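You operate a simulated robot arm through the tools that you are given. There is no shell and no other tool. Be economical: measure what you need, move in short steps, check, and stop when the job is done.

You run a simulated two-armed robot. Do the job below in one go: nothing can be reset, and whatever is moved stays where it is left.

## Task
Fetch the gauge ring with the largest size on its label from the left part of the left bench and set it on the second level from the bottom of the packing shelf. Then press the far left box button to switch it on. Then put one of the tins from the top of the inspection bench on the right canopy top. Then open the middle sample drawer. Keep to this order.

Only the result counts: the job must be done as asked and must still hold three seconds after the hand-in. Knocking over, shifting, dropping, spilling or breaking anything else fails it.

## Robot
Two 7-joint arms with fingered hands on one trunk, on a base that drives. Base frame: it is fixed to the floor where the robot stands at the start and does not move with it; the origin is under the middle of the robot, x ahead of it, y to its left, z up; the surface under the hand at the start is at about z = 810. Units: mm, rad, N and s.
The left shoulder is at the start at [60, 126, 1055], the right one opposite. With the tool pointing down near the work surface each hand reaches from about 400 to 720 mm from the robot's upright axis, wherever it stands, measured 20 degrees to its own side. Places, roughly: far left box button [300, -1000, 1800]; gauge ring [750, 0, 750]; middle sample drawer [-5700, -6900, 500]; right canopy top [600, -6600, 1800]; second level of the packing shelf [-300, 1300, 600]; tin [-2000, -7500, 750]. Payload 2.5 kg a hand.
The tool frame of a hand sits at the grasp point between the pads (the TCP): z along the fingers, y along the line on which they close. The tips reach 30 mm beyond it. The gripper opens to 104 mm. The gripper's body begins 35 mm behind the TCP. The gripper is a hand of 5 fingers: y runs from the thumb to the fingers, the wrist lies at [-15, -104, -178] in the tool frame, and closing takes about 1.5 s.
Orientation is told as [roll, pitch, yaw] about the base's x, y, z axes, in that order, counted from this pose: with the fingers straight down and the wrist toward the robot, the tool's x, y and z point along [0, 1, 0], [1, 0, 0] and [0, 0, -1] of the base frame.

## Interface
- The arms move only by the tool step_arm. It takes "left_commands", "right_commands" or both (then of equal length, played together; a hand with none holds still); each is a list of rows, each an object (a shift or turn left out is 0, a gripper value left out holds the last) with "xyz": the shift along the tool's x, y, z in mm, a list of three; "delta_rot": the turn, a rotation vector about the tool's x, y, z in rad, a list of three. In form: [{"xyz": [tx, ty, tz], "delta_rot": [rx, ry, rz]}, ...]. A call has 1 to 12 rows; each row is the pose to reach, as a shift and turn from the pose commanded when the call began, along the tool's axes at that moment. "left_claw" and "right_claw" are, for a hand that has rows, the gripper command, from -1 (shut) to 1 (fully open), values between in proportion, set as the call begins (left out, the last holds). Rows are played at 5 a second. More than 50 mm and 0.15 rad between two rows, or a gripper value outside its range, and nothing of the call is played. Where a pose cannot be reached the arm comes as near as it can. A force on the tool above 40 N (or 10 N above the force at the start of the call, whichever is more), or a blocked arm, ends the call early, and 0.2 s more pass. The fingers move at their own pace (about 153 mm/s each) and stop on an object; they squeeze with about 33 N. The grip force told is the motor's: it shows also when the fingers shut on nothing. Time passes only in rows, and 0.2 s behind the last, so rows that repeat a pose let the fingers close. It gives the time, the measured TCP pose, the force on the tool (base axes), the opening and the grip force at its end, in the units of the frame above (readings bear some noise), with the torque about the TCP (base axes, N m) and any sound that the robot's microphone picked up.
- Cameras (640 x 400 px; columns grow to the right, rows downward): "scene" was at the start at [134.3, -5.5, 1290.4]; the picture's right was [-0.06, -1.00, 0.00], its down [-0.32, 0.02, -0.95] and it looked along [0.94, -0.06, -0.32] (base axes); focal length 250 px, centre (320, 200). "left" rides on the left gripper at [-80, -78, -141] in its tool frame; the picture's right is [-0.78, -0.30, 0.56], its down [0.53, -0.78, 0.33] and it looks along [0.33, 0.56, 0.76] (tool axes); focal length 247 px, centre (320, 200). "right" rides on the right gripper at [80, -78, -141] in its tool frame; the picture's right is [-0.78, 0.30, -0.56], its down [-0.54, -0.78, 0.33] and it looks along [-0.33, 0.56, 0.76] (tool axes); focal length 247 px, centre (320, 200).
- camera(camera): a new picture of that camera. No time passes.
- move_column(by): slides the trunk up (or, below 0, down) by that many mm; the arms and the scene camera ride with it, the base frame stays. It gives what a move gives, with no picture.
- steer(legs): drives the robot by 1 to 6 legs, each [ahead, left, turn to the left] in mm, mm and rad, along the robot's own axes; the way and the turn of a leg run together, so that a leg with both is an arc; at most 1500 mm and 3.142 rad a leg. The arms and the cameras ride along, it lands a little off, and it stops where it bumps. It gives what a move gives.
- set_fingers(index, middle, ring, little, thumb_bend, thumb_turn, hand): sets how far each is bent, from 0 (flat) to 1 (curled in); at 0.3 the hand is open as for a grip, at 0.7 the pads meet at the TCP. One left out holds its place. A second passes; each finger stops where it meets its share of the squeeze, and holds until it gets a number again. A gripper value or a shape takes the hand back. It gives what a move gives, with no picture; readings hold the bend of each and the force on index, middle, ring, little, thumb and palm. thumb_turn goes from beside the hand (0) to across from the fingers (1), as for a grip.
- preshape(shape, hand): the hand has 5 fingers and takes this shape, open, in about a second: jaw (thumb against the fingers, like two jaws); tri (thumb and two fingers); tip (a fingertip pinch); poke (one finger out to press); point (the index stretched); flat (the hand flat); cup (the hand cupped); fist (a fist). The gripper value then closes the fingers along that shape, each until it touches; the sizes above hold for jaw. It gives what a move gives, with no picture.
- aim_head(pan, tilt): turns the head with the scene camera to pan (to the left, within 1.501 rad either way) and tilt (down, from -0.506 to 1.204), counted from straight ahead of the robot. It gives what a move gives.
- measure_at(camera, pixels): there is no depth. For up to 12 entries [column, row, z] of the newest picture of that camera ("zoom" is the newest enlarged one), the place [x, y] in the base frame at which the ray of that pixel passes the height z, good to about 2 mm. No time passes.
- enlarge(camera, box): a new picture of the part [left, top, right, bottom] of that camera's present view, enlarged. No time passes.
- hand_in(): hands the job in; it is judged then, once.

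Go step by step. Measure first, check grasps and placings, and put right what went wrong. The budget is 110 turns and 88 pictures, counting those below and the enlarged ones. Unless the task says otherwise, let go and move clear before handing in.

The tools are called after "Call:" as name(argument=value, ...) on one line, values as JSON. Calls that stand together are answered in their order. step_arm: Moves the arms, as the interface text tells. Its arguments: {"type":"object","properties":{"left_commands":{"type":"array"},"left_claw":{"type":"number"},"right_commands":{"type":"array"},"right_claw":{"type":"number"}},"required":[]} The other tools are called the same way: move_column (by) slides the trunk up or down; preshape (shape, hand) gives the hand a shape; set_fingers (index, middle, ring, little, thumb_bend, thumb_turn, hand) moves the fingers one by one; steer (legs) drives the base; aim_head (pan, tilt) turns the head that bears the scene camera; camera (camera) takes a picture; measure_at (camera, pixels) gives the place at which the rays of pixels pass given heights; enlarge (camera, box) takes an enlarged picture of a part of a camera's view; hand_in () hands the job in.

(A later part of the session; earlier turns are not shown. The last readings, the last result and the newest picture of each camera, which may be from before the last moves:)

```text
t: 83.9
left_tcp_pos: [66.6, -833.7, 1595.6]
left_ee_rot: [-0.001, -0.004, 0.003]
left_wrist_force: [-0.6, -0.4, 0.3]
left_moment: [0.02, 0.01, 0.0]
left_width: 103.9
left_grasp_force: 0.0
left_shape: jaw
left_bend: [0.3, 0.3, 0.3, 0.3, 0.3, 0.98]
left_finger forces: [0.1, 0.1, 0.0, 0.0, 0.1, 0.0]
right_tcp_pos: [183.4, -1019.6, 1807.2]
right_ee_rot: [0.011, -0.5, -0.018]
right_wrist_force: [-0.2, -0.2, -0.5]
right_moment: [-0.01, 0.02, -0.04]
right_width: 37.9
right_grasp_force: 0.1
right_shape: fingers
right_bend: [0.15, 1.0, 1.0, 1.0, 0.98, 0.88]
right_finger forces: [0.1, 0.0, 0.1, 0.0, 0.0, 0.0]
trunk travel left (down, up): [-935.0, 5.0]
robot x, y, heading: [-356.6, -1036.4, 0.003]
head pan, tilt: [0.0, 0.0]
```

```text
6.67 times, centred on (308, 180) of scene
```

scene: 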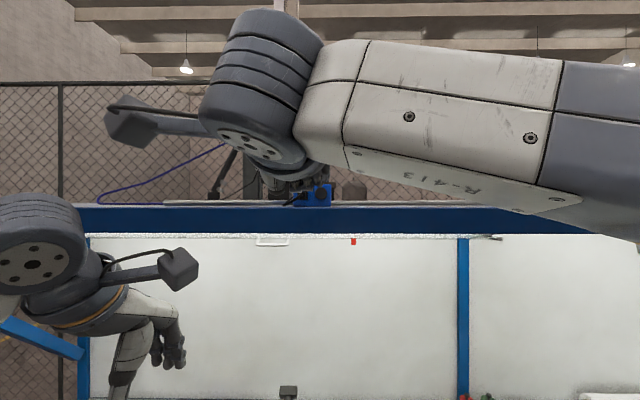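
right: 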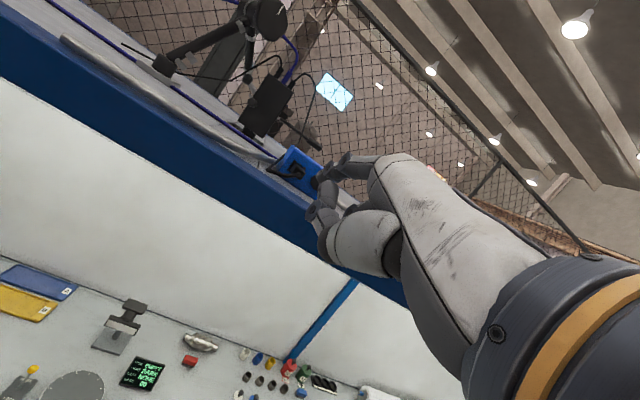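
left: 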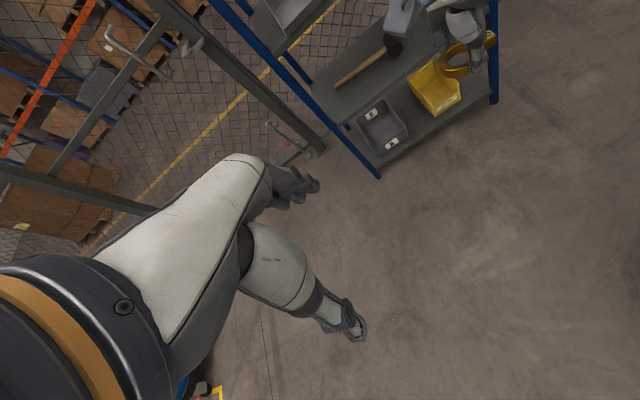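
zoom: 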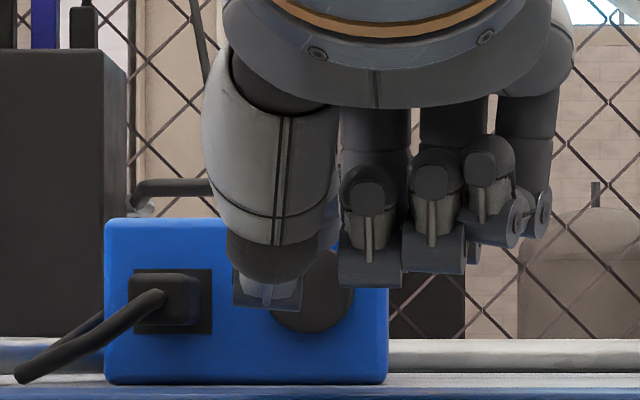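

The index tip is nearly touching the button (est. tip (267,-1012,1830)). Lower 6 mm and push forward in small steps.

Call:
step_arm(right_commands=[{"xyz": [2, -2.9, 5.3]}, {"xyz": [2, 1.5, 7.7]}, {"xyz": [2, 5.9, 10]}, {"xyz": [2, 10.3, 12.5]}, {"xyz": [2, 10.3, 12.5]}])

Call:
enlarge(camera="right", box=[220, 100, 444, 240])

```text
t: 85.1
left_tcp_pos: [66.6, -832.4, 1595.7]
left_ee_rot: [0.0, -0.002, 0.004]
left_wrist_force: [0.2, 0.0, -0.5]
left_moment: [0.0, -0.02, 0.0]
left_width: 103.6
left_grasp_force: 0.0
left_shape: jaw
left_bend: [0.3, 0.3, 0.3, 0.3, 0.3, 0.98]
left_finger forces: [0.0, 0.0, 0.0, 0.0, 0.0, 0.1]
right_tcp_pos: [197.5, -1014.9, 1801.7]
right_ee_rot: [0.011, -0.501, -0.018]
right_wrist_force: [-2.2, 0.0, 1.1]
right_moment: [0.01, -0.12, 0.03]
right_width: 37.9
right_grasp_force: 1.6
right_shape: fingers
right_bend: [0.15, 1.0, 1.0, 1.0, 0.98, 0.88]
right_finger forces: [2.1, 0.0, 0.1, 0.1, 0.0, 0.0]
trunk travel left (down, up): [-935.0, 5.0]
robot x, y, heading: [-355.7, -1035.1, 0.003]
head pan, tilt: [0.0, 0.0]
heard: click
```

```text
2.86 times, centred on (332, 170) of right
```

zoom: 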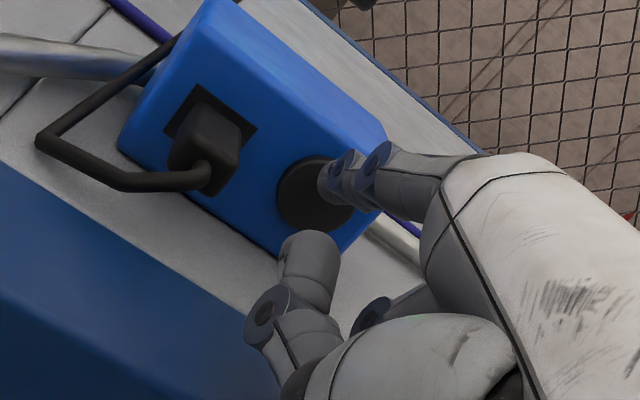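

A click was heard with 2 N on the index: pressed. Retreat straight back and check the box.

Call:
step_arm(right_commands=[{"xyz": [0, -17.5, -9.6]}, {"xyz": [0, -35, -19]}, {"xyz": [0, -50, -45]}, {"xyz": [0, -75, -75]}, {"xyz": [0, -105, -105]}])

Call:
enlarge(camera="right", box=[160, 60, 416, 220])

Call:
camera(camera="scene")

```text
t: 86.3
left_tcp_pos: [64.4, -832.8, 1595.8]
left_ee_rot: [0.001, -0.002, 0.003]
left_wrist_force: [-0.1, 0.8, 0.4]
left_moment: [0.01, -0.02, -0.01]
left_width: 103.9
left_grasp_force: 0.1
left_shape: jaw
left_bend: [0.3, 0.3, 0.3, 0.3, 0.3, 0.98]
left_finger forces: [0.0, 0.0, 0.0, 0.0, 0.0, 0.0]
right_tcp_pos: [55.9, -1013.7, 1844.3]
right_ee_rot: [0.011, -0.502, -0.019]
right_wrist_force: [-0.9, 0.3, 0.2]
right_moment: [-0.02, -0.01, -0.02]
right_width: 37.8
right_grasp_force: 0.1
right_shape: fingers
right_bend: [0.15, 1.0, 1.0, 1.0, 0.98, 0.88]
right_finger forces: [0.0, 0.1, 0.0, 0.0, 0.0, 0.0]
trunk travel left (down, up): [-935.0, 5.0]
robot x, y, heading: [-359.7, -1035.5, 0.0]
head pan, tilt: [0.0, 0.0]
```

```text
2.50 times, centred on (288, 140) of right
```

zoom: 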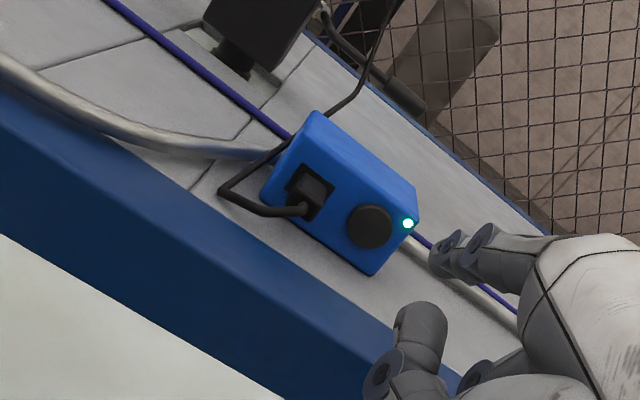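

```text
33 pictures are left
```

scene: 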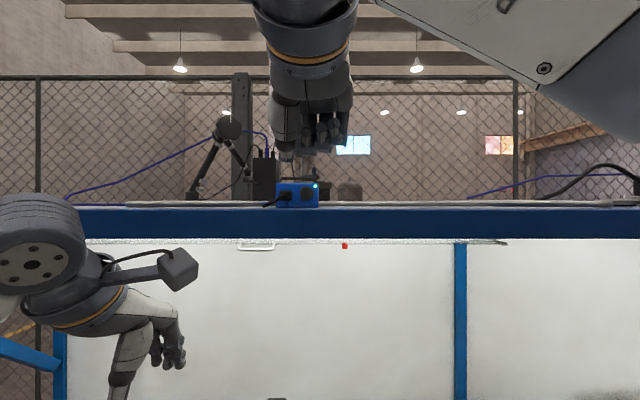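

The green LED is lit on the far-left box. Back off, restore the hand to jaw facing down, lower the trunk, turn to face -y and look along the aisle.

Call:
steer(legs=[[-700, 0, 0]])

Call:
step_arm(right_commands=[{"xyz": [-30, -15, 25], "delta_rot": [0.1, 0, 0]}, {"xyz": [-60, -30, 55], "delta_rot": [0.2, 0, 0]}, {"xyz": [-80, -50, 90], "delta_rot": [0.3, 0, 0]}, {"xyz": [-100, -70, 125], "delta_rot": [0.4, 0, 0]}, {"xyz": [-110, -90, 165], "delta_rot": [0.5, 0, 0]}, {"xyz": [-110, -110, 205], "delta_rot": [0.5, 0, 0]}, {"xyz": [-110, -130, 245], "delta_rot": [0.5, 0, 0]}, {"xyz": [-110, -150, 285], "delta_rot": [0.5, 0, 0]}])

Call:
preshape(hand="right", shape="jaw")

Call:
move_column(by=-400)

Call:
steer(legs=[[0, 0, -1.571]])

Call:
aim_head(pan=0.0, tilt=0.25)

Call:
camera(camera="scene")

```text
t: 89.1
left_tcp_pos: [-420.7, -819.8, 1598.2]
left_ee_rot: [0.004, -0.004, -0.004]
left_wrist_force: [-1.0, -0.9, -0.3]
left_moment: [0.02, -0.08, 0.03]
left_width: 103.9
left_grasp_force: 0.1
left_shape: jaw
left_bend: [0.3, 0.3, 0.3, 0.3, 0.3, 0.98]
left_finger forces: [0.0, 0.0, 0.1, 0.1, 0.0, 0.0]
right_tcp_pos: [-429.6, -1002.9, 1846.9]
right_ee_rot: [0.02, -0.502, -0.033]
right_wrist_force: [-1.3, -0.7, 0.7]
right_moment: [0.04, -0.05, 0.02]
right_width: 37.7
right_grasp_force: 0.1
right_shape: fingers
right_bend: [0.15, 1.0, 1.0, 1.0, 0.98, 0.88]
right_finger forces: [0.1, 0.1, 0.0, 0.0, 0.0, 0.0]
trunk travel left (down, up): [-935.0, 5.0]
robot x, y, heading: [-838.0, -1015.0, -0.008]
head pan, tilt: [0.0, 0.0]
stopped in leg 1: the robot was blocked; the commanded pose is now the measured one
```

```text
t: 90.9
left_tcp_pos: [-417.1, -812.7, 1595.3]
left_ee_rot: [-0.001, 0.001, -0.003]
left_wrist_force: [0.2, -0.3, 0.3]
left_moment: [-0.03, 0.02, 0.0]
left_width: 103.6
left_grasp_force: 0.1
left_shape: jaw
left_bend: [0.3, 0.3, 0.3, 0.3, 0.3, 0.98]
left_finger forces: [0.0, 0.0, 0.0, 0.0, 0.0, 0.0]
right_tcp_pos: [-419.2, -1099.1, 1522.5]
right_ee_rot: [0.013, 0.004, -0.021]
right_wrist_force: [-0.6, -0.1, 0.2]
right_moment: [-0.02, -0.02, -0.01]
right_width: 37.9
right_grasp_force: 0.1
right_shape: fingers
right_bend: [0.15, 1.0, 1.0, 1.0, 0.98, 0.88]
right_finger forces: [0.0, 0.0, 0.0, 0.0, 0.0, 0.1]
trunk travel left (down, up): [-935.0, 5.0]
robot x, y, heading: [-845.2, -1012.1, -0.003]
head pan, tilt: [0.0, 0.0]
```

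```text
t: 91.8
left_tcp_pos: [-416.7, -813.1, 1596.5]
left_ee_rot: [-0.001, -0.001, -0.003]
left_wrist_force: [-1.4, -0.6, 0.3]
left_moment: [-0.01, 0.03, 0.01]
left_width: 103.9
left_grasp_force: 0.0
left_shape: jaw
left_bend: [0.3, 0.3, 0.3, 0.3, 0.3, 0.98]
left_finger forces: [0.1, 0.0, 0.2, 0.0, 0.0, 0.0]
right_tcp_pos: [-420.1, -1099.5, 1523.3]
right_ee_rot: [0.012, 0.003, -0.021]
right_wrist_force: [0.8, 0.1, -0.7]
right_moment: [0.01, -0.01, 0.01]
right_width: 103.9
right_grasp_force: 0.0
right_shape: jaw
right_bend: [0.3, 0.3, 0.3, 0.3, 0.3, 0.97]
right_finger forces: [0.1, 0.0, 0.1, 0.0, 0.0, 0.0]
trunk travel left (down, up): [-935.0, 5.0]
robot x, y, heading: [-842.5, -1016.2, -0.001]
head pan, tilt: [0.0, 0.0]
```

```text
t: 95.6
left_tcp_pos: [-416.7, -812.8, 1195.0]
left_ee_rot: [0.0, 0.0, -0.005]
left_wrist_force: [0.0, -0.3, -0.6]
left_moment: [0.03, 0.03, -0.01]
left_width: 103.8
left_grasp_force: 0.0
left_shape: jaw
left_bend: [0.3, 0.3, 0.3, 0.3, 0.3, 0.98]
left_finger forces: [0.1, 0.1, 0.0, 0.0, 0.0, 0.0]
right_tcp_pos: [-419.3, -1099.5, 1123.3]
right_ee_rot: [0.013, 0.005, -0.021]
right_wrist_force: [-0.2, 0.8, -0.1]
right_moment: [0.01, 0.03, 0.0]
right_width: 103.9
right_grasp_force: 0.0
right_shape: jaw
right_bend: [0.3, 0.3, 0.3, 0.3, 0.3, 0.97]
right_finger forces: [0.0, 0.1, 0.1, 0.0, 0.0, 0.0]
trunk travel left (down, up): [-535.0, 405.0]
robot x, y, heading: [-842.3, -1017.0, 0.003]
head pan, tilt: [0.0, 0.0]
```

```text
t: 96.5
left_tcp_pos: [-411.5, -823.2, 1195.1]
left_ee_rot: [0.0, 0.0, -0.027]
left_wrist_force: [-0.3, 0.9, -0.3]
left_moment: [0.01, 0.02, 0.01]
left_width: 103.9
left_grasp_force: 0.0
left_shape: jaw
left_bend: [0.3, 0.3, 0.3, 0.3, 0.3, 0.98]
left_finger forces: [0.0, 0.0, 0.0, 0.0, 0.0, 0.0]
right_tcp_pos: [-421.6, -1110.8, 1122.9]
right_ee_rot: [0.012, 0.003, -0.047]
right_wrist_force: [0.7, 0.3, 0.0]
right_moment: [-0.03, 0.01, 0.02]
right_width: 103.8
right_grasp_force: 0.0
right_shape: jaw
right_bend: [0.3, 0.3, 0.3, 0.3, 0.3, 0.97]
right_finger forces: [0.0, 0.0, 0.1, 0.0, 0.0, 0.1]
trunk travel left (down, up): [-535.0, 405.0]
robot x, y, heading: [-842.8, -1014.9, -0.025]
head pan, tilt: [0.0, 0.0]
stopped in leg 1: the robot was blocked; the commanded pose is now the measured one
```

```text
t: 97.3
left_tcp_pos: [-411.0, -823.0, 1194.9]
left_ee_rot: [-0.001, -0.001, -0.026]
left_wrist_force: [0.7, -0.5, -0.7]
left_moment: [0.0, 0.02, 0.01]
left_width: 103.7
left_grasp_force: 0.0
left_shape: jaw
left_bend: [0.3, 0.3, 0.3, 0.3, 0.3, 0.98]
left_finger forces: [0.0, 0.0, 0.0, 0.0, 0.0, 0.0]
right_tcp_pos: [-421.1, -1110.2, 1123.5]
right_ee_rot: [0.012, 0.003, -0.045]
right_wrist_force: [0.8, 0.2, 0.0]
right_moment: [-0.02, 0.0, 0.0]
right_width: 103.8
right_grasp_force: 0.0
right_shape: jaw
right_bend: [0.3, 0.3, 0.3, 0.3, 0.3, 0.97]
right_finger forces: [0.0, 0.1, 0.0, 0.0, 0.0, 0.1]
trunk travel left (down, up): [-535.0, 405.0]
robot x, y, heading: [-842.1, -1014.0, -0.029]
head pan, tilt: [0.0, 0.25]
```

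```text
32 pictures are left
```

scene: 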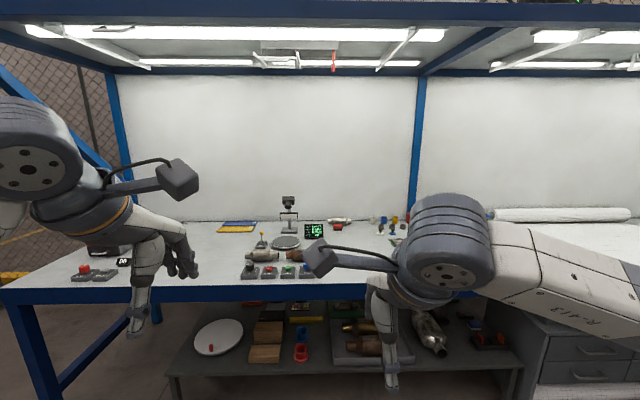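

The robot was blocked behind at x≈-840. Move forward 250 mm, turn right and look around.

Call:
steer(legs=[[250, 0, 0], [0, 0, -1.54]])

Call:
camera(camera="scene")

Call:
aim_head(pan=-1.3, tilt=0.4)

Call:
camera(camera="scene")

```text
t: 103.0
left_tcp_pos: [-387.2, -1449.7, 1195.8]
left_ee_rot: [0.001, 0.0, -1.59]
left_wrist_force: [-0.2, 0.1, -0.5]
left_moment: [0.0, -0.01, -0.01]
left_width: 103.7
left_grasp_force: 0.1
left_shape: jaw
left_bend: [0.3, 0.3, 0.3, 0.3, 0.3, 0.98]
left_finger forces: [0.2, 0.1, 0.1, 0.1, 0.0, 0.0]
right_tcp_pos: [-674.3, -1442.0, 1122.6]
right_ee_rot: [0.012, 0.001, -1.61]
right_wrist_force: [-0.1, 0.3, -0.5]
right_moment: [-0.02, -0.01, -0.02]
right_width: 103.7
right_grasp_force: 0.1
right_shape: jaw
right_bend: [0.3, 0.3, 0.3, 0.3, 0.3, 0.97]
right_finger forces: [0.0, 0.1, 0.0, 0.1, 0.0, 0.0]
trunk travel left (down, up): [-535.0, 405.0]
robot x, y, heading: [-582.3, -1016.7, -1.59]
head pan, tilt: [0.0, 0.25]
```

```text
31 pictures are left
```

scene: 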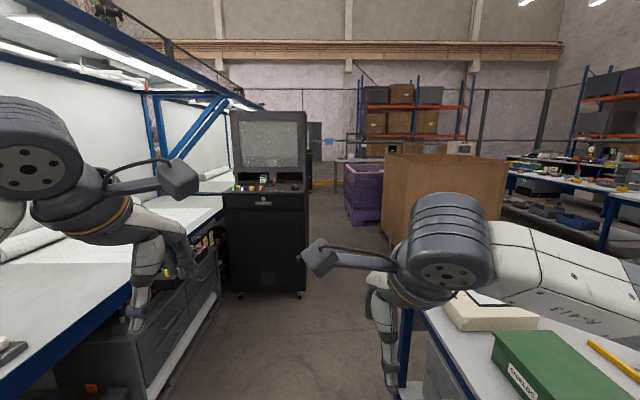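

```text
t: 104.5
left_tcp_pos: [-387.1, -1450.9, 1196.3]
left_ee_rot: [0.001, 0.0, -1.59]
left_wrist_force: [-0.3, 0.3, 0.3]
left_moment: [0.01, -0.01, -0.03]
left_width: 103.8
left_grasp_force: 0.0
left_shape: jaw
left_bend: [0.3, 0.3, 0.3, 0.3, 0.3, 0.98]
left_finger forces: [0.1, 0.1, 0.0, 0.0, 0.0, 0.1]
right_tcp_pos: [-674.4, -1442.3, 1122.6]
right_ee_rot: [0.011, 0.004, -1.61]
right_wrist_force: [0.1, 0.4, 0.1]
right_moment: [0.01, -0.01, -0.03]
right_width: 103.9
right_grasp_force: 0.1
right_shape: jaw
right_bend: [0.3, 0.3, 0.3, 0.3, 0.3, 0.97]
right_finger forces: [0.0, 0.1, 0.0, 0.0, 0.0, 0.0]
trunk travel left (down, up): [-535.0, 405.0]
robot x, y, heading: [-582.2, -1019.5, -1.591]
head pan, tilt: [-1.3, 0.4]
```

```text
30 pictures are left
```

scene: 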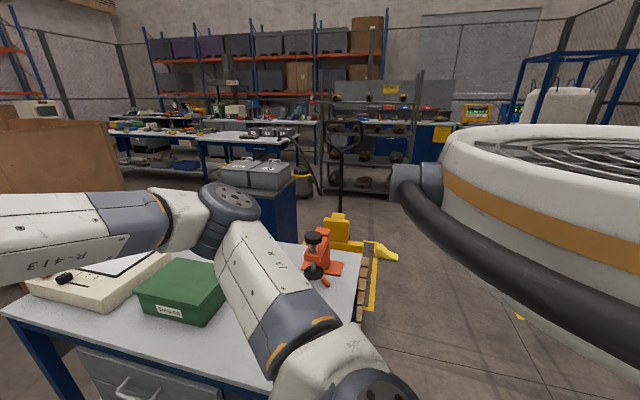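

A small table is to my right, a black cabinet ahead left, a cardboard box ahead right. Measure the table's edges (z≈800) and floor objects in this view.

Call:
measure_at(camera="scene", pixels=[[5, 312, 800], [200, 368, 800], [362, 285, 800], [275, 245, 800], [30, 175, 800], [125, 185, 500], [5, 120, 1000], [118, 125, 1000], [370, 310, 0], [295, 140, 800], [197, 135, 800]])

Call:
aim_head(pan=-0.1, tilt=0.35)

Call:
camera(camera="scene")

```text
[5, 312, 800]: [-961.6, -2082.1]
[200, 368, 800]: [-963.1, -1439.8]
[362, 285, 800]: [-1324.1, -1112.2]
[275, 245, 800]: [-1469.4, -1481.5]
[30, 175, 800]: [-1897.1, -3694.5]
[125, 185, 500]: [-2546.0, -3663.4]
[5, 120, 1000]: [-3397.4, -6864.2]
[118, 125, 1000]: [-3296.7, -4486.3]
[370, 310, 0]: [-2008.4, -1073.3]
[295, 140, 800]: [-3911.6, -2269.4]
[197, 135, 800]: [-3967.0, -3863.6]
```

```text
t: 105.8
left_tcp_pos: [-386.8, -1449.5, 1194.6]
left_ee_rot: [0.001, 0.001, -1.589]
left_wrist_force: [-0.3, -0.3, 0.9]
left_moment: [-0.01, 0.04, 0.02]
left_width: 104.0
left_grasp_force: 0.1
left_shape: jaw
left_bend: [0.3, 0.3, 0.3, 0.3, 0.3, 0.98]
left_finger forces: [0.0, 0.1, 0.1, 0.0, 0.1, 0.0]
right_tcp_pos: [-674.0, -1441.7, 1123.6]
right_ee_rot: [0.011, 0.005, -1.608]
right_wrist_force: [0.6, 0.6, -0.3]
right_moment: [-0.02, 0.02, -0.01]
right_width: 103.8
right_grasp_force: 0.0
right_shape: jaw
right_bend: [0.3, 0.3, 0.3, 0.3, 0.3, 0.97]
right_finger forces: [0.1, 0.0, 0.0, 0.0, 0.0, 0.0]
trunk travel left (down, up): [-535.0, 405.0]
robot x, y, heading: [-580.8, -1021.2, -1.592]
head pan, tilt: [-0.099, 0.351]
```

```text
29 pictures are left
```

scene: 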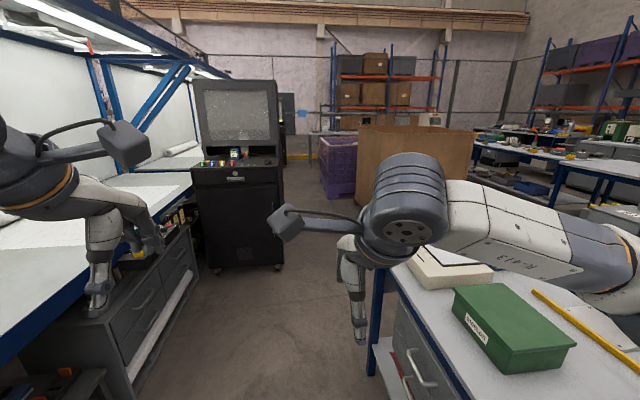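

Measure floor points: cabinet feet (278,268), purple bin (338,198), cardboard box corner (360,200), cabinet drawer units at left.

Call:
measure_at(camera="scene", pixels=[[278, 270, 0], [216, 273, 0], [325, 195, 0], [357, 198, 0], [360, 205, 0], [130, 395, 0], [380, 375, 0], [195, 225, 0], [310, 165, 0], [360, 127, 900]])

```text
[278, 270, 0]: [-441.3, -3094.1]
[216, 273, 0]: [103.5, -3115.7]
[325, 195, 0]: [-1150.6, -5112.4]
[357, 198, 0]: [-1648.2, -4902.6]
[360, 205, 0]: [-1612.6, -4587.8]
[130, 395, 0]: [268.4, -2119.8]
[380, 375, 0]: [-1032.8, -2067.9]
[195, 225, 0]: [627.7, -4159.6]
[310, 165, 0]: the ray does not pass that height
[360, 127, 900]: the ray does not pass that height
```

Clear lane: straight to y≈-2400, sidestep to x≈-840 past the cabinet, on to y≈-4500. Drive and look.

Call:
steer(legs=[[1350, 0, 0.021], [600, -260, 0], [1450, 0, 0]])

Call:
aim_head(pan=-0.2, tilt=0.25)

Call:
camera(camera="scene")

```text
t: 117.1
left_tcp_pos: [-690.0, -3479.7, 1196.5]
left_ee_rot: [0.003, 0.0, -1.573]
left_wrist_force: [0.4, 0.0, 0.6]
left_moment: [0.01, 0.0, -0.02]
left_width: 103.7
left_grasp_force: 0.1
left_shape: jaw
left_bend: [0.3, 0.3, 0.3, 0.3, 0.3, 0.98]
left_finger forces: [0.1, 0.1, 0.0, 0.0, 0.1, 0.1]
right_tcp_pos: [-981.7, -3473.2, 1124.3]
right_ee_rot: [0.016, 0.0, -1.603]
right_wrist_force: [-0.5, 0.5, 0.5]
right_moment: [0.01, -0.01, 0.0]
right_width: 103.7
right_grasp_force: 0.1
right_shape: jaw
right_bend: [0.3, 0.3, 0.3, 0.3, 0.3, 0.97]
right_finger forces: [0.0, 0.0, 0.0, 0.0, 0.1, 0.0]
trunk travel left (down, up): [-535.0, 405.0]
robot x, y, heading: [-894.9, -3053.9, -1.585]
head pan, tilt: [-0.099, 0.351]
stopped in leg 3: the robot was blocked; the commanded pose is now the measured one
```

```text
t: 117.8
left_tcp_pos: [-689.5, -3479.4, 1195.8]
left_ee_rot: [0.003, 0.002, -1.576]
left_wrist_force: [0.2, -0.1, -0.4]
left_moment: [-0.01, -0.04, 0.01]
left_width: 103.7
left_grasp_force: 0.0
left_shape: jaw
left_bend: [0.3, 0.3, 0.3, 0.3, 0.3, 0.98]
left_finger forces: [0.0, 0.0, 0.0, 0.0, 0.0, 0.1]
right_tcp_pos: [-981.1, -3472.9, 1124.5]
right_ee_rot: [0.017, -0.001, -1.604]
right_wrist_force: [-0.1, 0.1, 0.2]
right_moment: [0.01, 0.01, 0.0]
right_width: 103.6
right_grasp_force: 0.1
right_shape: jaw
right_bend: [0.3, 0.3, 0.3, 0.3, 0.3, 0.97]
right_finger forces: [0.0, 0.0, 0.0, 0.0, 0.1, 0.0]
trunk travel left (down, up): [-535.0, 405.0]
robot x, y, heading: [-887.2, -3051.3, -1.584]
head pan, tilt: [-0.201, 0.25]
```

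```text
28 pictures are left
```

scene: 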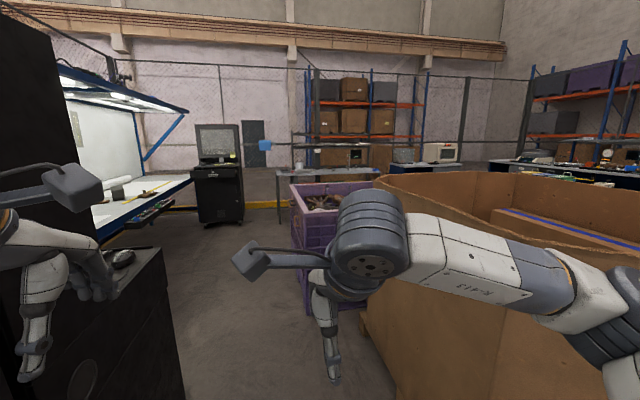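

Blocked at y≈-3050: the cardboard crate is close on my right, the cabinet on my left. Measure both.

Call:
measure_at(camera="scene", pixels=[[182, 380, 0], [160, 250, 900], [365, 315, 130], [395, 395, 130], [307, 312, 0], [290, 190, 850], [380, 190, 850], [243, 220, 0], [280, 215, 0], [140, 248, 800], [195, 180, 800]])

Call:
aim_head(pan=0, tilt=0.9)

Call:
camera(camera="scene")

```text
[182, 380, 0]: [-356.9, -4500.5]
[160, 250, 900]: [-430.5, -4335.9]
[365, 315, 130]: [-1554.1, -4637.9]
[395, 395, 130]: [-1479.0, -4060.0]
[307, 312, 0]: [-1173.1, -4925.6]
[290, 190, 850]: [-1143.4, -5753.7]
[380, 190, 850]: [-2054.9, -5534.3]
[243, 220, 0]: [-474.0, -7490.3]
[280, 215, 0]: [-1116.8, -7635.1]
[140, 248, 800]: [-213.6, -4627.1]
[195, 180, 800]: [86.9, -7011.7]
```

```text
t: 118.8
left_tcp_pos: [-691.2, -3479.0, 1196.6]
left_ee_rot: [0.004, 0.002, -1.577]
left_wrist_force: [-0.3, 0.4, 1.2]
left_moment: [-0.03, 0.01, 0.0]
left_width: 103.8
left_grasp_force: 0.0
left_shape: jaw
left_bend: [0.3, 0.3, 0.3, 0.3, 0.3, 0.98]
left_finger forces: [0.0, 0.0, 0.0, 0.0, 0.0, 0.0]
right_tcp_pos: [-980.3, -3472.3, 1124.4]
right_ee_rot: [0.016, 0.001, -1.602]
right_wrist_force: [1.0, 0.1, 0.4]
right_moment: [0.02, 0.03, 0.01]
right_width: 103.8
right_grasp_force: 0.1
right_shape: jaw
right_bend: [0.3, 0.3, 0.3, 0.3, 0.3, 0.97]
right_finger forces: [0.1, 0.1, 0.1, 0.0, 0.1, 0.0]
trunk travel left (down, up): [-535.0, 405.0]
robot x, y, heading: [-889.1, -3054.0, -1.584]
head pan, tilt: [0.0, 0.901]
```

```text
27 pictures are left
```

scene: 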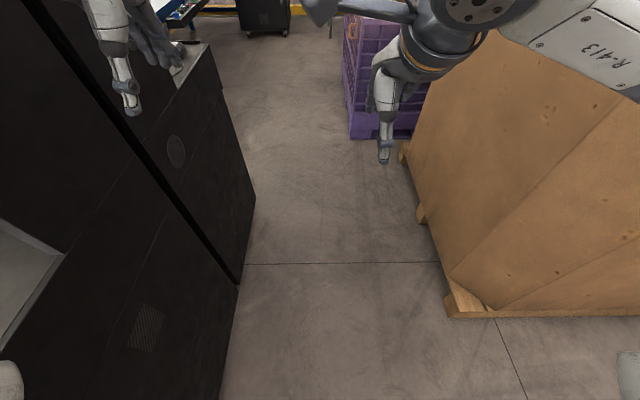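

Measure the floor corridor from this view.

Call:
measure_at(camera="scene", pixels=[[222, 370, 0], [238, 285, 0], [255, 203, 0], [450, 317, 0], [405, 165, 0], [352, 140, 0], [343, 75, 0], [640, 318, 0]])

```text
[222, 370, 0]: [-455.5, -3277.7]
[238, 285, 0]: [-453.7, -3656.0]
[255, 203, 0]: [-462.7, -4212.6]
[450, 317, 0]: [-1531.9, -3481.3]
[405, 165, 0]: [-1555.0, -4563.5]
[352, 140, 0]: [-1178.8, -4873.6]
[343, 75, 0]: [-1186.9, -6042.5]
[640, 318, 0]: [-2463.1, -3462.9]
```

The left elbow brushed the cabinet (edge x≈-455). Sidestep to x≈-1000 between cabinet and pallet (-1530), pass y≈-4300, shift left to x≈-700, go on.

Call:
steer(legs=[[-60, 0, 0], [0, -115, 0.013], [1310, 0, 0], [0, 300, 0], [1250, 0, 0]])

Call:
aim_head(pan=-0.5, tilt=0.35)

Call:
camera(camera="scene")

```text
t: 134.4
left_tcp_pos: [-497.2, -5980.7, 1193.1]
left_ee_rot: [0.0, 0.007, -1.551]
left_wrist_force: [0.1, 0.3, 0.0]
left_moment: [0.03, -0.01, -0.03]
left_width: 103.8
left_grasp_force: 0.2
left_shape: jaw
left_bend: [0.3, 0.3, 0.3, 0.3, 0.3, 0.98]
left_finger forces: [0.0, 0.0, 0.0, 0.0, 0.1, 0.0]
right_tcp_pos: [-786.5, -5982.3, 1123.2]
right_ee_rot: [0.009, 0.007, -1.578]
right_wrist_force: [0.5, 0.7, -0.1]
right_moment: [0.01, 0.01, 0.0]
right_width: 103.7
right_grasp_force: 0.1
right_shape: jaw
right_bend: [0.3, 0.3, 0.3, 0.3, 0.3, 0.97]
right_finger forces: [0.1, 0.1, 0.0, 0.0, 0.0, 0.0]
trunk travel left (down, up): [-535.0, 405.0]
robot x, y, heading: [-704.1, -5560.8, -1.563]
head pan, tilt: [0.0, 0.901]
```

```text
t: 135.4
left_tcp_pos: [-496.9, -5982.9, 1193.4]
left_ee_rot: [0.0, 0.008, -1.551]
left_wrist_force: [-0.5, -0.1, 0.2]
left_moment: [0.0, -0.01, 0.01]
left_width: 103.8
left_grasp_force: 0.1
left_shape: jaw
left_bend: [0.3, 0.3, 0.3, 0.3, 0.3, 0.98]
left_finger forces: [0.0, 0.0, 0.0, 0.1, 0.1, 0.0]
right_tcp_pos: [-787.4, -5981.6, 1121.8]
right_ee_rot: [0.012, 0.003, -1.577]
right_wrist_force: [0.5, -0.6, -0.5]
right_moment: [0.01, -0.03, -0.01]
right_width: 103.7
right_grasp_force: 0.1
right_shape: jaw
right_bend: [0.3, 0.3, 0.3, 0.3, 0.3, 0.97]
right_finger forces: [0.0, 0.1, 0.0, 0.1, 0.0, 0.0]
trunk travel left (down, up): [-535.0, 405.0]
robot x, y, heading: [-707.3, -5558.0, -1.56]
head pan, tilt: [-0.499, 0.351]
```

```text
26 pictures are left
```

scene: 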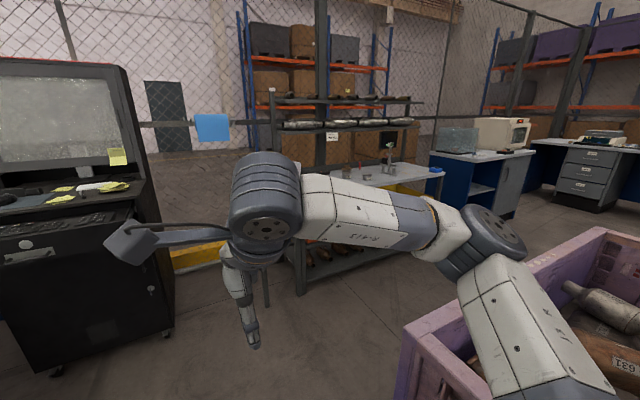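

The grey bench with the sign in the middle (cols 275–445) looks like the inspection bench. Enlarge it.

Call:
enlarge(camera="scene", box=[264, 90, 456, 210])

Call:
measure_at(camera="scene", pixels=[[300, 293, 0], [385, 188, 750], [430, 172, 750], [347, 172, 750], [430, 172, 800], [405, 345, 0], [478, 305, 600], [600, 228, 600], [60, 375, 0], [168, 335, 0]])

```text
3.33 times, centred on (360, 150) of scene
```

zoom: 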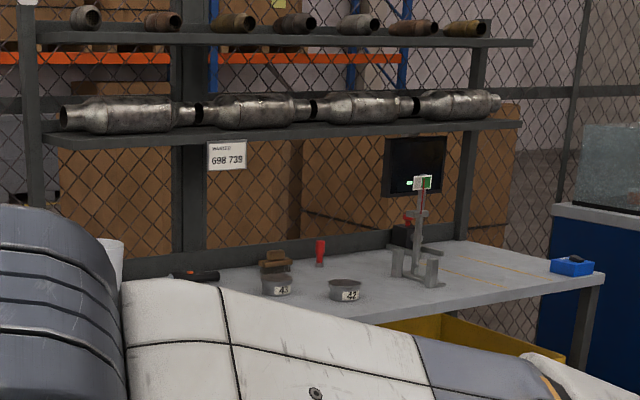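

```text
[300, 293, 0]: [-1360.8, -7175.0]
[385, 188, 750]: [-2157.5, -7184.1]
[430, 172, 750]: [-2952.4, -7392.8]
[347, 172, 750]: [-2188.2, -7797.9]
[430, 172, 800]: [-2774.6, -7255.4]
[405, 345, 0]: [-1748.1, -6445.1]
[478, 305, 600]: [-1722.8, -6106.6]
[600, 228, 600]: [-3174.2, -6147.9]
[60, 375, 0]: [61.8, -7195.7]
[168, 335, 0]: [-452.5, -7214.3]
```

Two small tins labelled 43/42 lie on the bench top at zoom (277,285) and (345,290). Drive to about (-1950,-6560), facing the bench.

Call:
steer(legs=[[990, 0, -0.01], [0, -1230, 0]])

Call:
aim_head(pan=0.0, tilt=0.6)

Call:
camera(camera="scene")

```text
t: 146.3
left_tcp_pos: [-1719.8, -6984.5, 1193.3]
left_ee_rot: [0.001, 0.006, -1.537]
left_wrist_force: [0.1, -0.9, 0.7]
left_moment: [0.01, -0.01, -0.01]
left_width: 104.1
left_grasp_force: 0.1
left_shape: jaw
left_bend: [0.3, 0.3, 0.3, 0.3, 0.3, 0.98]
left_finger forces: [0.0, 0.0, 0.0, 0.0, 0.1, 0.0]
right_tcp_pos: [-2010.5, -6989.9, 1122.1]
right_ee_rot: [0.011, 0.004, -1.564]
right_wrist_force: [0.2, -0.3, 0.8]
right_moment: [0.01, 0.03, 0.02]
right_width: 104.0
right_grasp_force: 0.1
right_shape: jaw
right_bend: [0.3, 0.3, 0.3, 0.3, 0.3, 0.97]
right_finger forces: [0.0, 0.1, 0.0, 0.0, 0.1, 0.0]
trunk travel left (down, up): [-535.0, 405.0]
robot x, y, heading: [-1935.3, -6566.3, -1.544]
head pan, tilt: [-0.499, 0.351]
```

```text
t: 147.3
left_tcp_pos: [-1718.8, -6986.3, 1193.7]
left_ee_rot: [0.0, 0.008, -1.538]
left_wrist_force: [-0.3, -0.9, 0.5]
left_moment: [-0.01, 0.0, -0.02]
left_width: 103.8
left_grasp_force: 0.0
left_shape: jaw
left_bend: [0.3, 0.3, 0.3, 0.3, 0.3, 0.98]
left_finger forces: [0.0, 0.0, 0.1, 0.0, 0.1, 0.0]
right_tcp_pos: [-2009.0, -6988.9, 1123.1]
right_ee_rot: [0.011, 0.005, -1.563]
right_wrist_force: [0.3, 0.5, 0.2]
right_moment: [-0.01, -0.01, -0.01]
right_width: 103.6
right_grasp_force: 0.0
right_shape: jaw
right_bend: [0.3, 0.3, 0.3, 0.3, 0.3, 0.97]
right_finger forces: [0.0, 0.0, 0.1, 0.0, 0.0, 0.0]
trunk travel left (down, up): [-535.0, 405.0]
robot x, y, heading: [-1939.7, -6564.1, -1.546]
head pan, tilt: [0.0, 0.6]
```

```text
24 pictures are left
```

scene: 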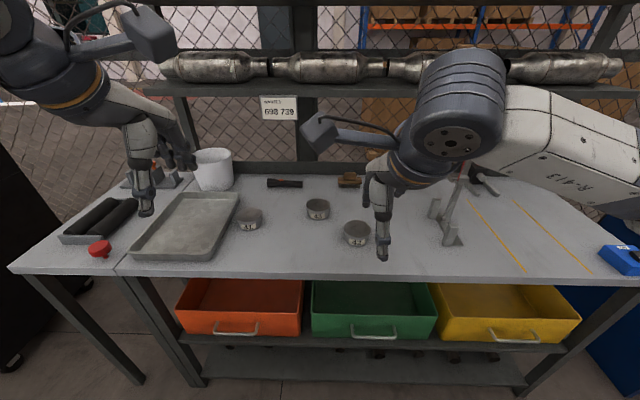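

Three tins at (250,218), (318,209), (355,233). Any will do; look from the right camera to fix position and height.

Call:
camera(camera="right")

Call:
enlarge(camera="scene", box=[224, 170, 416, 290])

```text
23 pictures are left
```

right: 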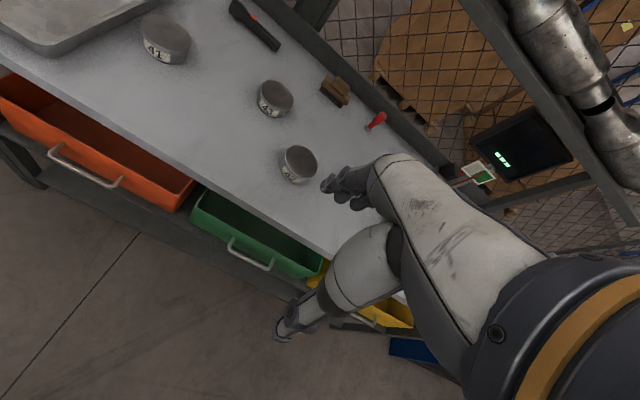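

```text
3.33 times, centred on (320, 230) of scene
```

zoom: 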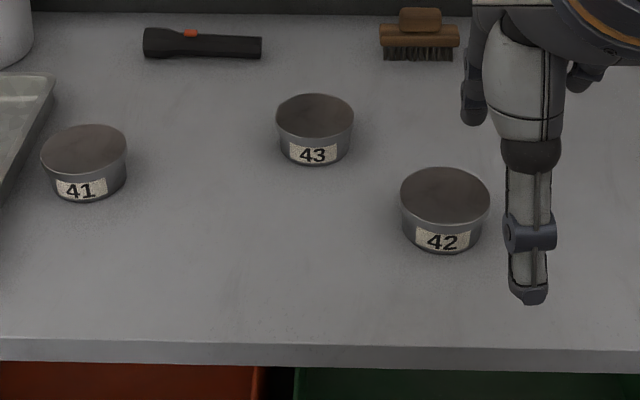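

Measure tin 42's top centre in both views at several heights.

Call:
measure_at(camera="zoom", pixels=[[445, 194, 760], [445, 194, 790], [445, 194, 820], [445, 194, 850], [401, 198, 810], [489, 198, 810], [445, 253, 780], [300, 343, 780], [315, 115, 810], [315, 165, 780]])

Call:
measure_at(camera="right", pixels=[[300, 158, 760], [300, 158, 790], [300, 158, 820], [300, 158, 850], [276, 95, 810], [292, 180, 780], [200, 178, 780]])

```text
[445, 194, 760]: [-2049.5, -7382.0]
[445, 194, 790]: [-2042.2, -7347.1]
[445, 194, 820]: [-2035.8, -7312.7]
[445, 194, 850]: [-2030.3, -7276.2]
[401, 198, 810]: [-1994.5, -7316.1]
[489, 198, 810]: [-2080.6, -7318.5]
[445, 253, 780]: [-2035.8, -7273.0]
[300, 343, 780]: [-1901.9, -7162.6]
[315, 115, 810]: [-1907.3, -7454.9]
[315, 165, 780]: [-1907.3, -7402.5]
```

```text
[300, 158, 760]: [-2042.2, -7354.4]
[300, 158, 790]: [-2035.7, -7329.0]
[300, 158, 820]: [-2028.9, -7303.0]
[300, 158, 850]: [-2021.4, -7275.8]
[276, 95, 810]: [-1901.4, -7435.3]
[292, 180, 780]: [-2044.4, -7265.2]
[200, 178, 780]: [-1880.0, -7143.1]
```

Both views agree at z≈850: tin 42 top centre ≈ (-2028,-7275), Ø≈82, on a bench at ≈810. Drive 180 mm ahead (straightening), then bring the open hand over it.

Call:
steer(legs=[[180, 0, -0.025]])

Call:
step_arm(right_commands=[{"xyz": [0, 30, 40]}, {"xyz": [0, 60, 80]}, {"xyz": [0, 90, 110]}, {"xyz": [0, 90, 110]}], right_claw=1)

Call:
camera(camera="right")

```text
t: 148.8
left_tcp_pos: [-1730.5, -7166.7, 1192.7]
left_ee_rot: [0.001, 0.008, -1.567]
left_wrist_force: [-1.1, -0.6, -0.4]
left_moment: [-0.01, 0.02, 0.04]
left_width: 103.7
left_grasp_force: 0.0
left_shape: jaw
left_bend: [0.3, 0.3, 0.3, 0.3, 0.3, 0.98]
left_finger forces: [0.1, 0.0, 0.0, 0.1, 0.0, 0.1]
right_tcp_pos: [-2019.6, -7162.6, 1122.7]
right_ee_rot: [0.011, 0.005, -1.594]
right_wrist_force: [-0.1, -0.2, 0.1]
right_moment: [0.01, 0.0, 0.01]
right_width: 103.9
right_grasp_force: 0.0
right_shape: jaw
right_bend: [0.3, 0.3, 0.3, 0.3, 0.3, 0.97]
right_finger forces: [0.0, 0.0, 0.0, 0.0, 0.0, 0.0]
trunk travel left (down, up): [-535.0, 405.0]
robot x, y, heading: [-1935.4, -6740.0, -1.575]
head pan, tilt: [0.0, 0.6]
```

```text
t: 149.8
left_tcp_pos: [-1731.6, -7165.9, 1193.4]
left_ee_rot: [-0.001, 0.006, -1.566]
left_wrist_force: [0.4, -0.8, -0.3]
left_moment: [-0.02, 0.01, 0.01]
left_width: 103.7
left_grasp_force: 0.1
left_shape: jaw
left_bend: [0.3, 0.3, 0.3, 0.3, 0.3, 0.98]
left_finger forces: [0.0, 0.0, 0.0, 0.0, 0.0, 0.0]
right_tcp_pos: [-2026.3, -7248.2, 1007.9]
right_ee_rot: [0.009, 0.004, -1.593]
right_wrist_force: [-0.1, 1.3, -0.4]
right_moment: [-0.01, -0.01, 0.01]
right_width: 103.6
right_grasp_force: 0.0
right_shape: jaw
right_bend: [0.3, 0.3, 0.3, 0.3, 0.3, 0.97]
right_finger forces: [0.1, 0.0, 0.1, 0.1, 0.0, 0.1]
trunk travel left (down, up): [-535.0, 405.0]
robot x, y, heading: [-1935.2, -6743.9, -1.577]
head pan, tilt: [0.0, 0.6]
```

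```text
21 pictures are left
```

right: 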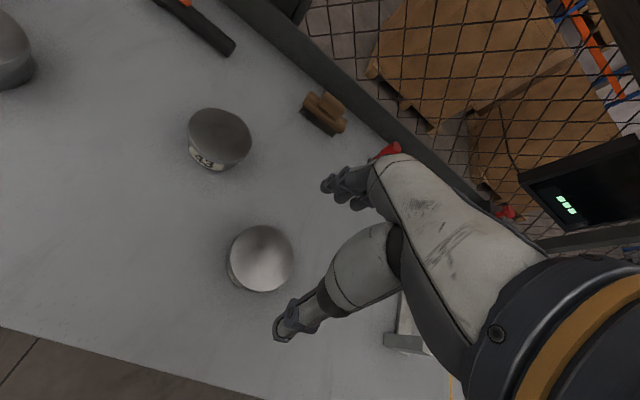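

Call:
measure_at(camera="right", pixels=[[263, 256, 850], [232, 262, 850], [294, 252, 850], [265, 226, 850], [262, 289, 850], [258, 292, 810]])

```text
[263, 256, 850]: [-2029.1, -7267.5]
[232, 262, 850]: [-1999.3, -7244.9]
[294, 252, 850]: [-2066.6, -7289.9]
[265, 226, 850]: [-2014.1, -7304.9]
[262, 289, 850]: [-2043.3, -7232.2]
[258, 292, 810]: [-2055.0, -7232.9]
```

Tin centre ≈ (-2031,-7268), Ø≈80. Centre the hand and descend to just above the lid, then check.

Call:
step_arm(right_commands=[{"xyz": [-5, 20, 0]}, {"xyz": [-5, 20, 40]}, {"xyz": [-5, 20, 80]}, {"xyz": [-5, 20, 100]}, {"xyz": [-5, 20, 100]}])

Call:
enlarge(camera="right", box=[200, 150, 440, 350])

```text
t: 151.0
left_tcp_pos: [-1730.4, -7165.6, 1193.2]
left_ee_rot: [0.0, 0.007, -1.568]
left_wrist_force: [0.3, -0.3, 0.4]
left_moment: [-0.01, -0.04, 0.03]
left_width: 103.7
left_grasp_force: 0.0
left_shape: jaw
left_bend: [0.3, 0.3, 0.3, 0.3, 0.3, 0.98]
left_finger forces: [0.0, 0.0, 0.1, 0.0, 0.1, 0.0]
right_tcp_pos: [-2029.1, -7267.8, 911.1]
right_ee_rot: [0.01, 0.004, -1.596]
right_wrist_force: [0.5, 0.0, -0.3]
right_moment: [-0.01, -0.01, -0.04]
right_width: 104.1
right_grasp_force: 0.1
right_shape: jaw
right_bend: [0.3, 0.3, 0.3, 0.3, 0.3, 0.97]
right_finger forces: [0.0, 0.0, 0.0, 0.1, 0.1, 0.1]
trunk travel left (down, up): [-535.0, 405.0]
robot x, y, heading: [-1934.0, -6739.7, -1.577]
head pan, tilt: [0.0, 0.6]
```

```text
2.00 times, centred on (320, 250) of right
```

zoom: 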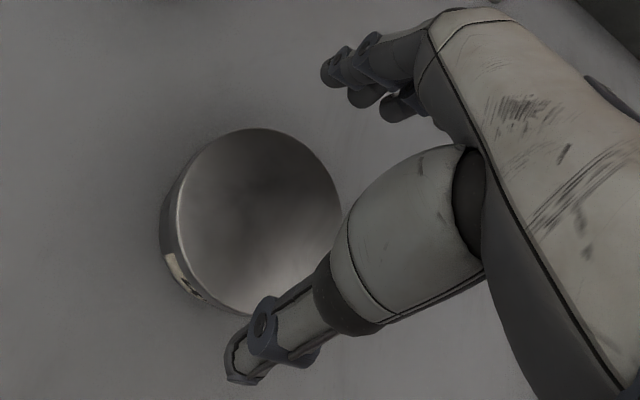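

Call:
measure_at(camera="zoom", pixels=[[261, 219, 850], [180, 215, 850], [342, 220, 850], [268, 128, 850], [258, 313, 850]])

```text
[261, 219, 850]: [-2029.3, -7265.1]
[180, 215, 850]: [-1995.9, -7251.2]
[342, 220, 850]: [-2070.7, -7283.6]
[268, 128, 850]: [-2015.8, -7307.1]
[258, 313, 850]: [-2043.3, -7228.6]
```

Centred within 2 mm. Descend to TCP z≈848 and close.

Call:
step_arm(right_commands=[{"xyz": [-1, 0, 20]}, {"xyz": [-1, 0, 40]}, {"xyz": [-1, 0, 55]}, {"xyz": [-1, 0, 63]}, {"xyz": [-1, 0, 63]}])

Call:
step_arm(right_commands=[{"xyz": [0, 0, 0]}, {"xyz": [0, 0, 0]}, {"xyz": [0, 0, 0]}, {"xyz": [0, 0, 0]}, {"xyz": [0, 0, 0]}, {"xyz": [0, 0, 0]}, {"xyz": [0, 0, 0]}, {"xyz": [0, 0, 0]}], right_claw=-1)

```text
t: 152.2
left_tcp_pos: [-1730.9, -7166.4, 1194.1]
left_ee_rot: [-0.001, 0.008, -1.568]
left_wrist_force: [-0.3, -0.1, 0.5]
left_moment: [0.01, 0.0, 0.01]
left_width: 103.9
left_grasp_force: 0.0
left_shape: jaw
left_bend: [0.3, 0.3, 0.3, 0.3, 0.3, 0.98]
left_finger forces: [0.0, 0.0, 0.0, 0.1, 0.0, 0.0]
right_tcp_pos: [-2027.4, -7268.9, 851.8]
right_ee_rot: [0.012, 0.002, -1.594]
right_wrist_force: [0.1, 2.9, 4.1]
right_moment: [0.01, 0.03, -0.01]
right_width: 103.8
right_grasp_force: 0.1
right_shape: jaw
right_bend: [0.3, 0.3, 0.3, 0.3, 0.28, 0.97]
right_finger forces: [0.0, 1.7, 0.0, 0.0, 2.6, 0.0]
trunk travel left (down, up): [-535.0, 405.0]
robot x, y, heading: [-1935.5, -6738.1, -1.578]
head pan, tilt: [0.0, 0.6]
```

```text
t: 154.0
left_tcp_pos: [-1730.7, -7165.9, 1193.2]
left_ee_rot: [0.001, 0.007, -1.567]
left_wrist_force: [-0.4, -0.2, 0.4]
left_moment: [-0.01, 0.0, -0.02]
left_width: 103.7
left_grasp_force: 0.1
left_shape: jaw
left_bend: [0.3, 0.3, 0.3, 0.3, 0.3, 0.98]
left_finger forces: [0.0, 0.0, 0.1, 0.1, 0.0, 0.1]
right_tcp_pos: [-2026.6, -7269.2, 850.9]
right_ee_rot: [0.012, 0.005, -1.595]
right_wrist_force: [-1.1, -2.6, 4.9]
right_moment: [-0.33, -0.03, 0.03]
right_width: 65.9
right_grasp_force: 32.9
right_shape: jaw
right_bend: [0.74, 0.39, 0.42, 0.43, 0.58, 1.0]
right_finger forces: [30.5, 7.6, 3.5, 0.0, 36.4, 0.0]
trunk travel left (down, up): [-535.0, 405.0]
robot x, y, heading: [-1936.1, -6742.8, -1.577]
head pan, tilt: [0.0, 0.6]
heard: snap
```

A "snap" was heard and width is 65.9 mm; look at the tin before lifting.

Call:
enlarge(camera="right", box=[200, 150, 440, 350])

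Call:
enlarge(camera="scene", box=[260, 190, 452, 310])

```text
2.00 times, centred on (320, 250) of right
```

zoom: 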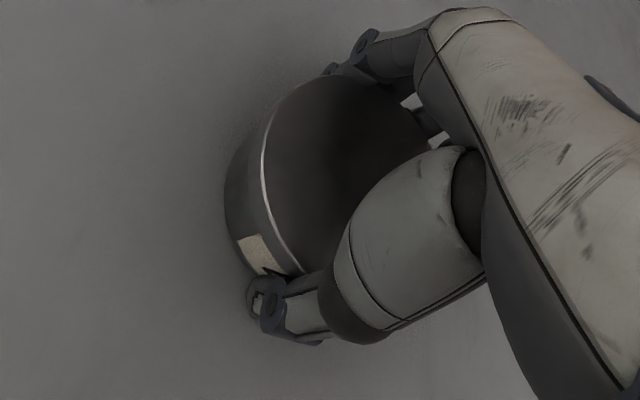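

```text
3.33 times, centred on (356, 250) of scene
```

zoom: 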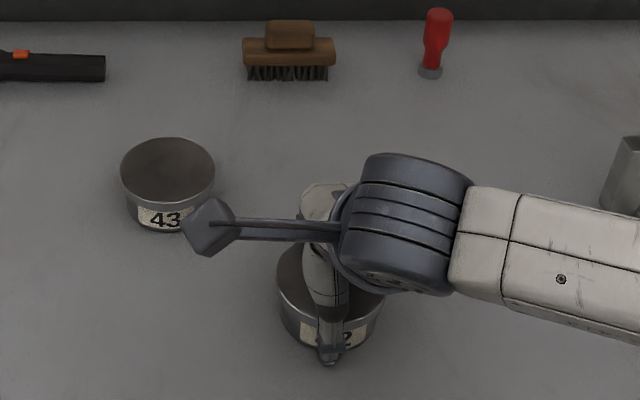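

The tin is open-topped and held by thumb and index; it appears whole. Lift 120 mm gently and inspect.

Call:
step_arm(right_commands=[{"xyz": [0, 0, -10]}, {"xyz": [0, 0, -30]}, {"xyz": [0, 0, -60]}, {"xyz": [0, 0, -95]}, {"xyz": [0, 0, -130]}, {"xyz": [0, 0, -130]}])

Call:
enlarge(camera="right", box=[200, 150, 440, 350])

Call:
enlarge(camera="scene", box=[260, 190, 452, 310])

```text
t: 155.4
left_tcp_pos: [-1731.1, -7167.2, 1193.7]
left_ee_rot: [0.0, 0.006, -1.57]
left_wrist_force: [0.0, 0.2, -0.3]
left_moment: [-0.02, 0.02, -0.01]
left_width: 104.1
left_grasp_force: 0.2
left_shape: jaw
left_bend: [0.3, 0.3, 0.3, 0.3, 0.3, 0.98]
left_finger forces: [0.0, 0.0, 0.0, 0.1, 0.0, 0.1]
right_tcp_pos: [-2028.2, -7271.7, 980.5]
right_ee_rot: [0.012, 0.005, -1.597]
right_wrist_force: [-0.5, 0.2, -0.5]
right_moment: [-0.04, -0.02, -0.02]
right_width: 65.1
right_grasp_force: 32.9
right_shape: jaw
right_bend: [0.74, 0.4, 0.42, 0.43, 0.58, 1.0]
right_finger forces: [29.3, 4.7, 3.5, 0.1, 37.1, 0.0]
trunk travel left (down, up): [-535.0, 405.0]
robot x, y, heading: [-1931.6, -6738.8, -1.579]
head pan, tilt: [0.0, 0.6]
```

```text
2.00 times, centred on (320, 250) of right
```

zoom: 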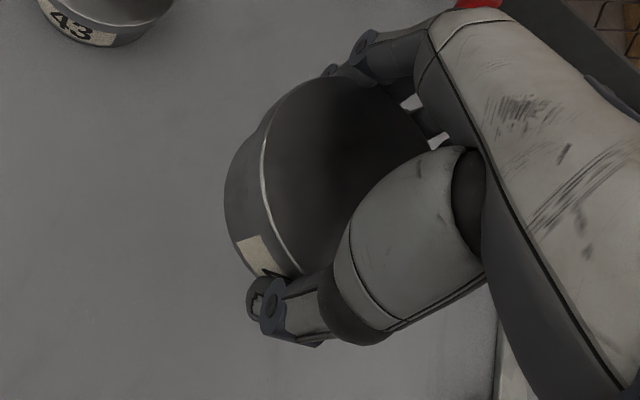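

```text
3.33 times, centred on (356, 250) of scene
```

zoom: 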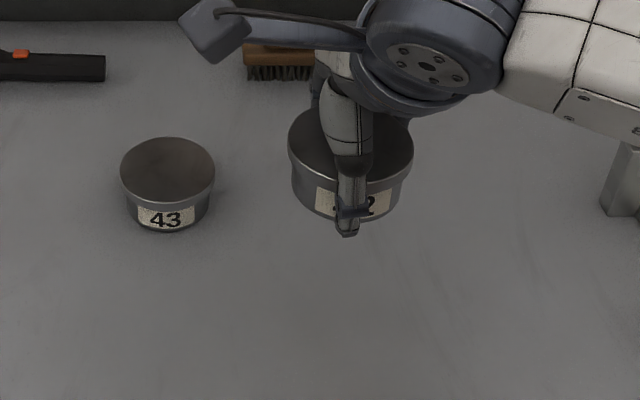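

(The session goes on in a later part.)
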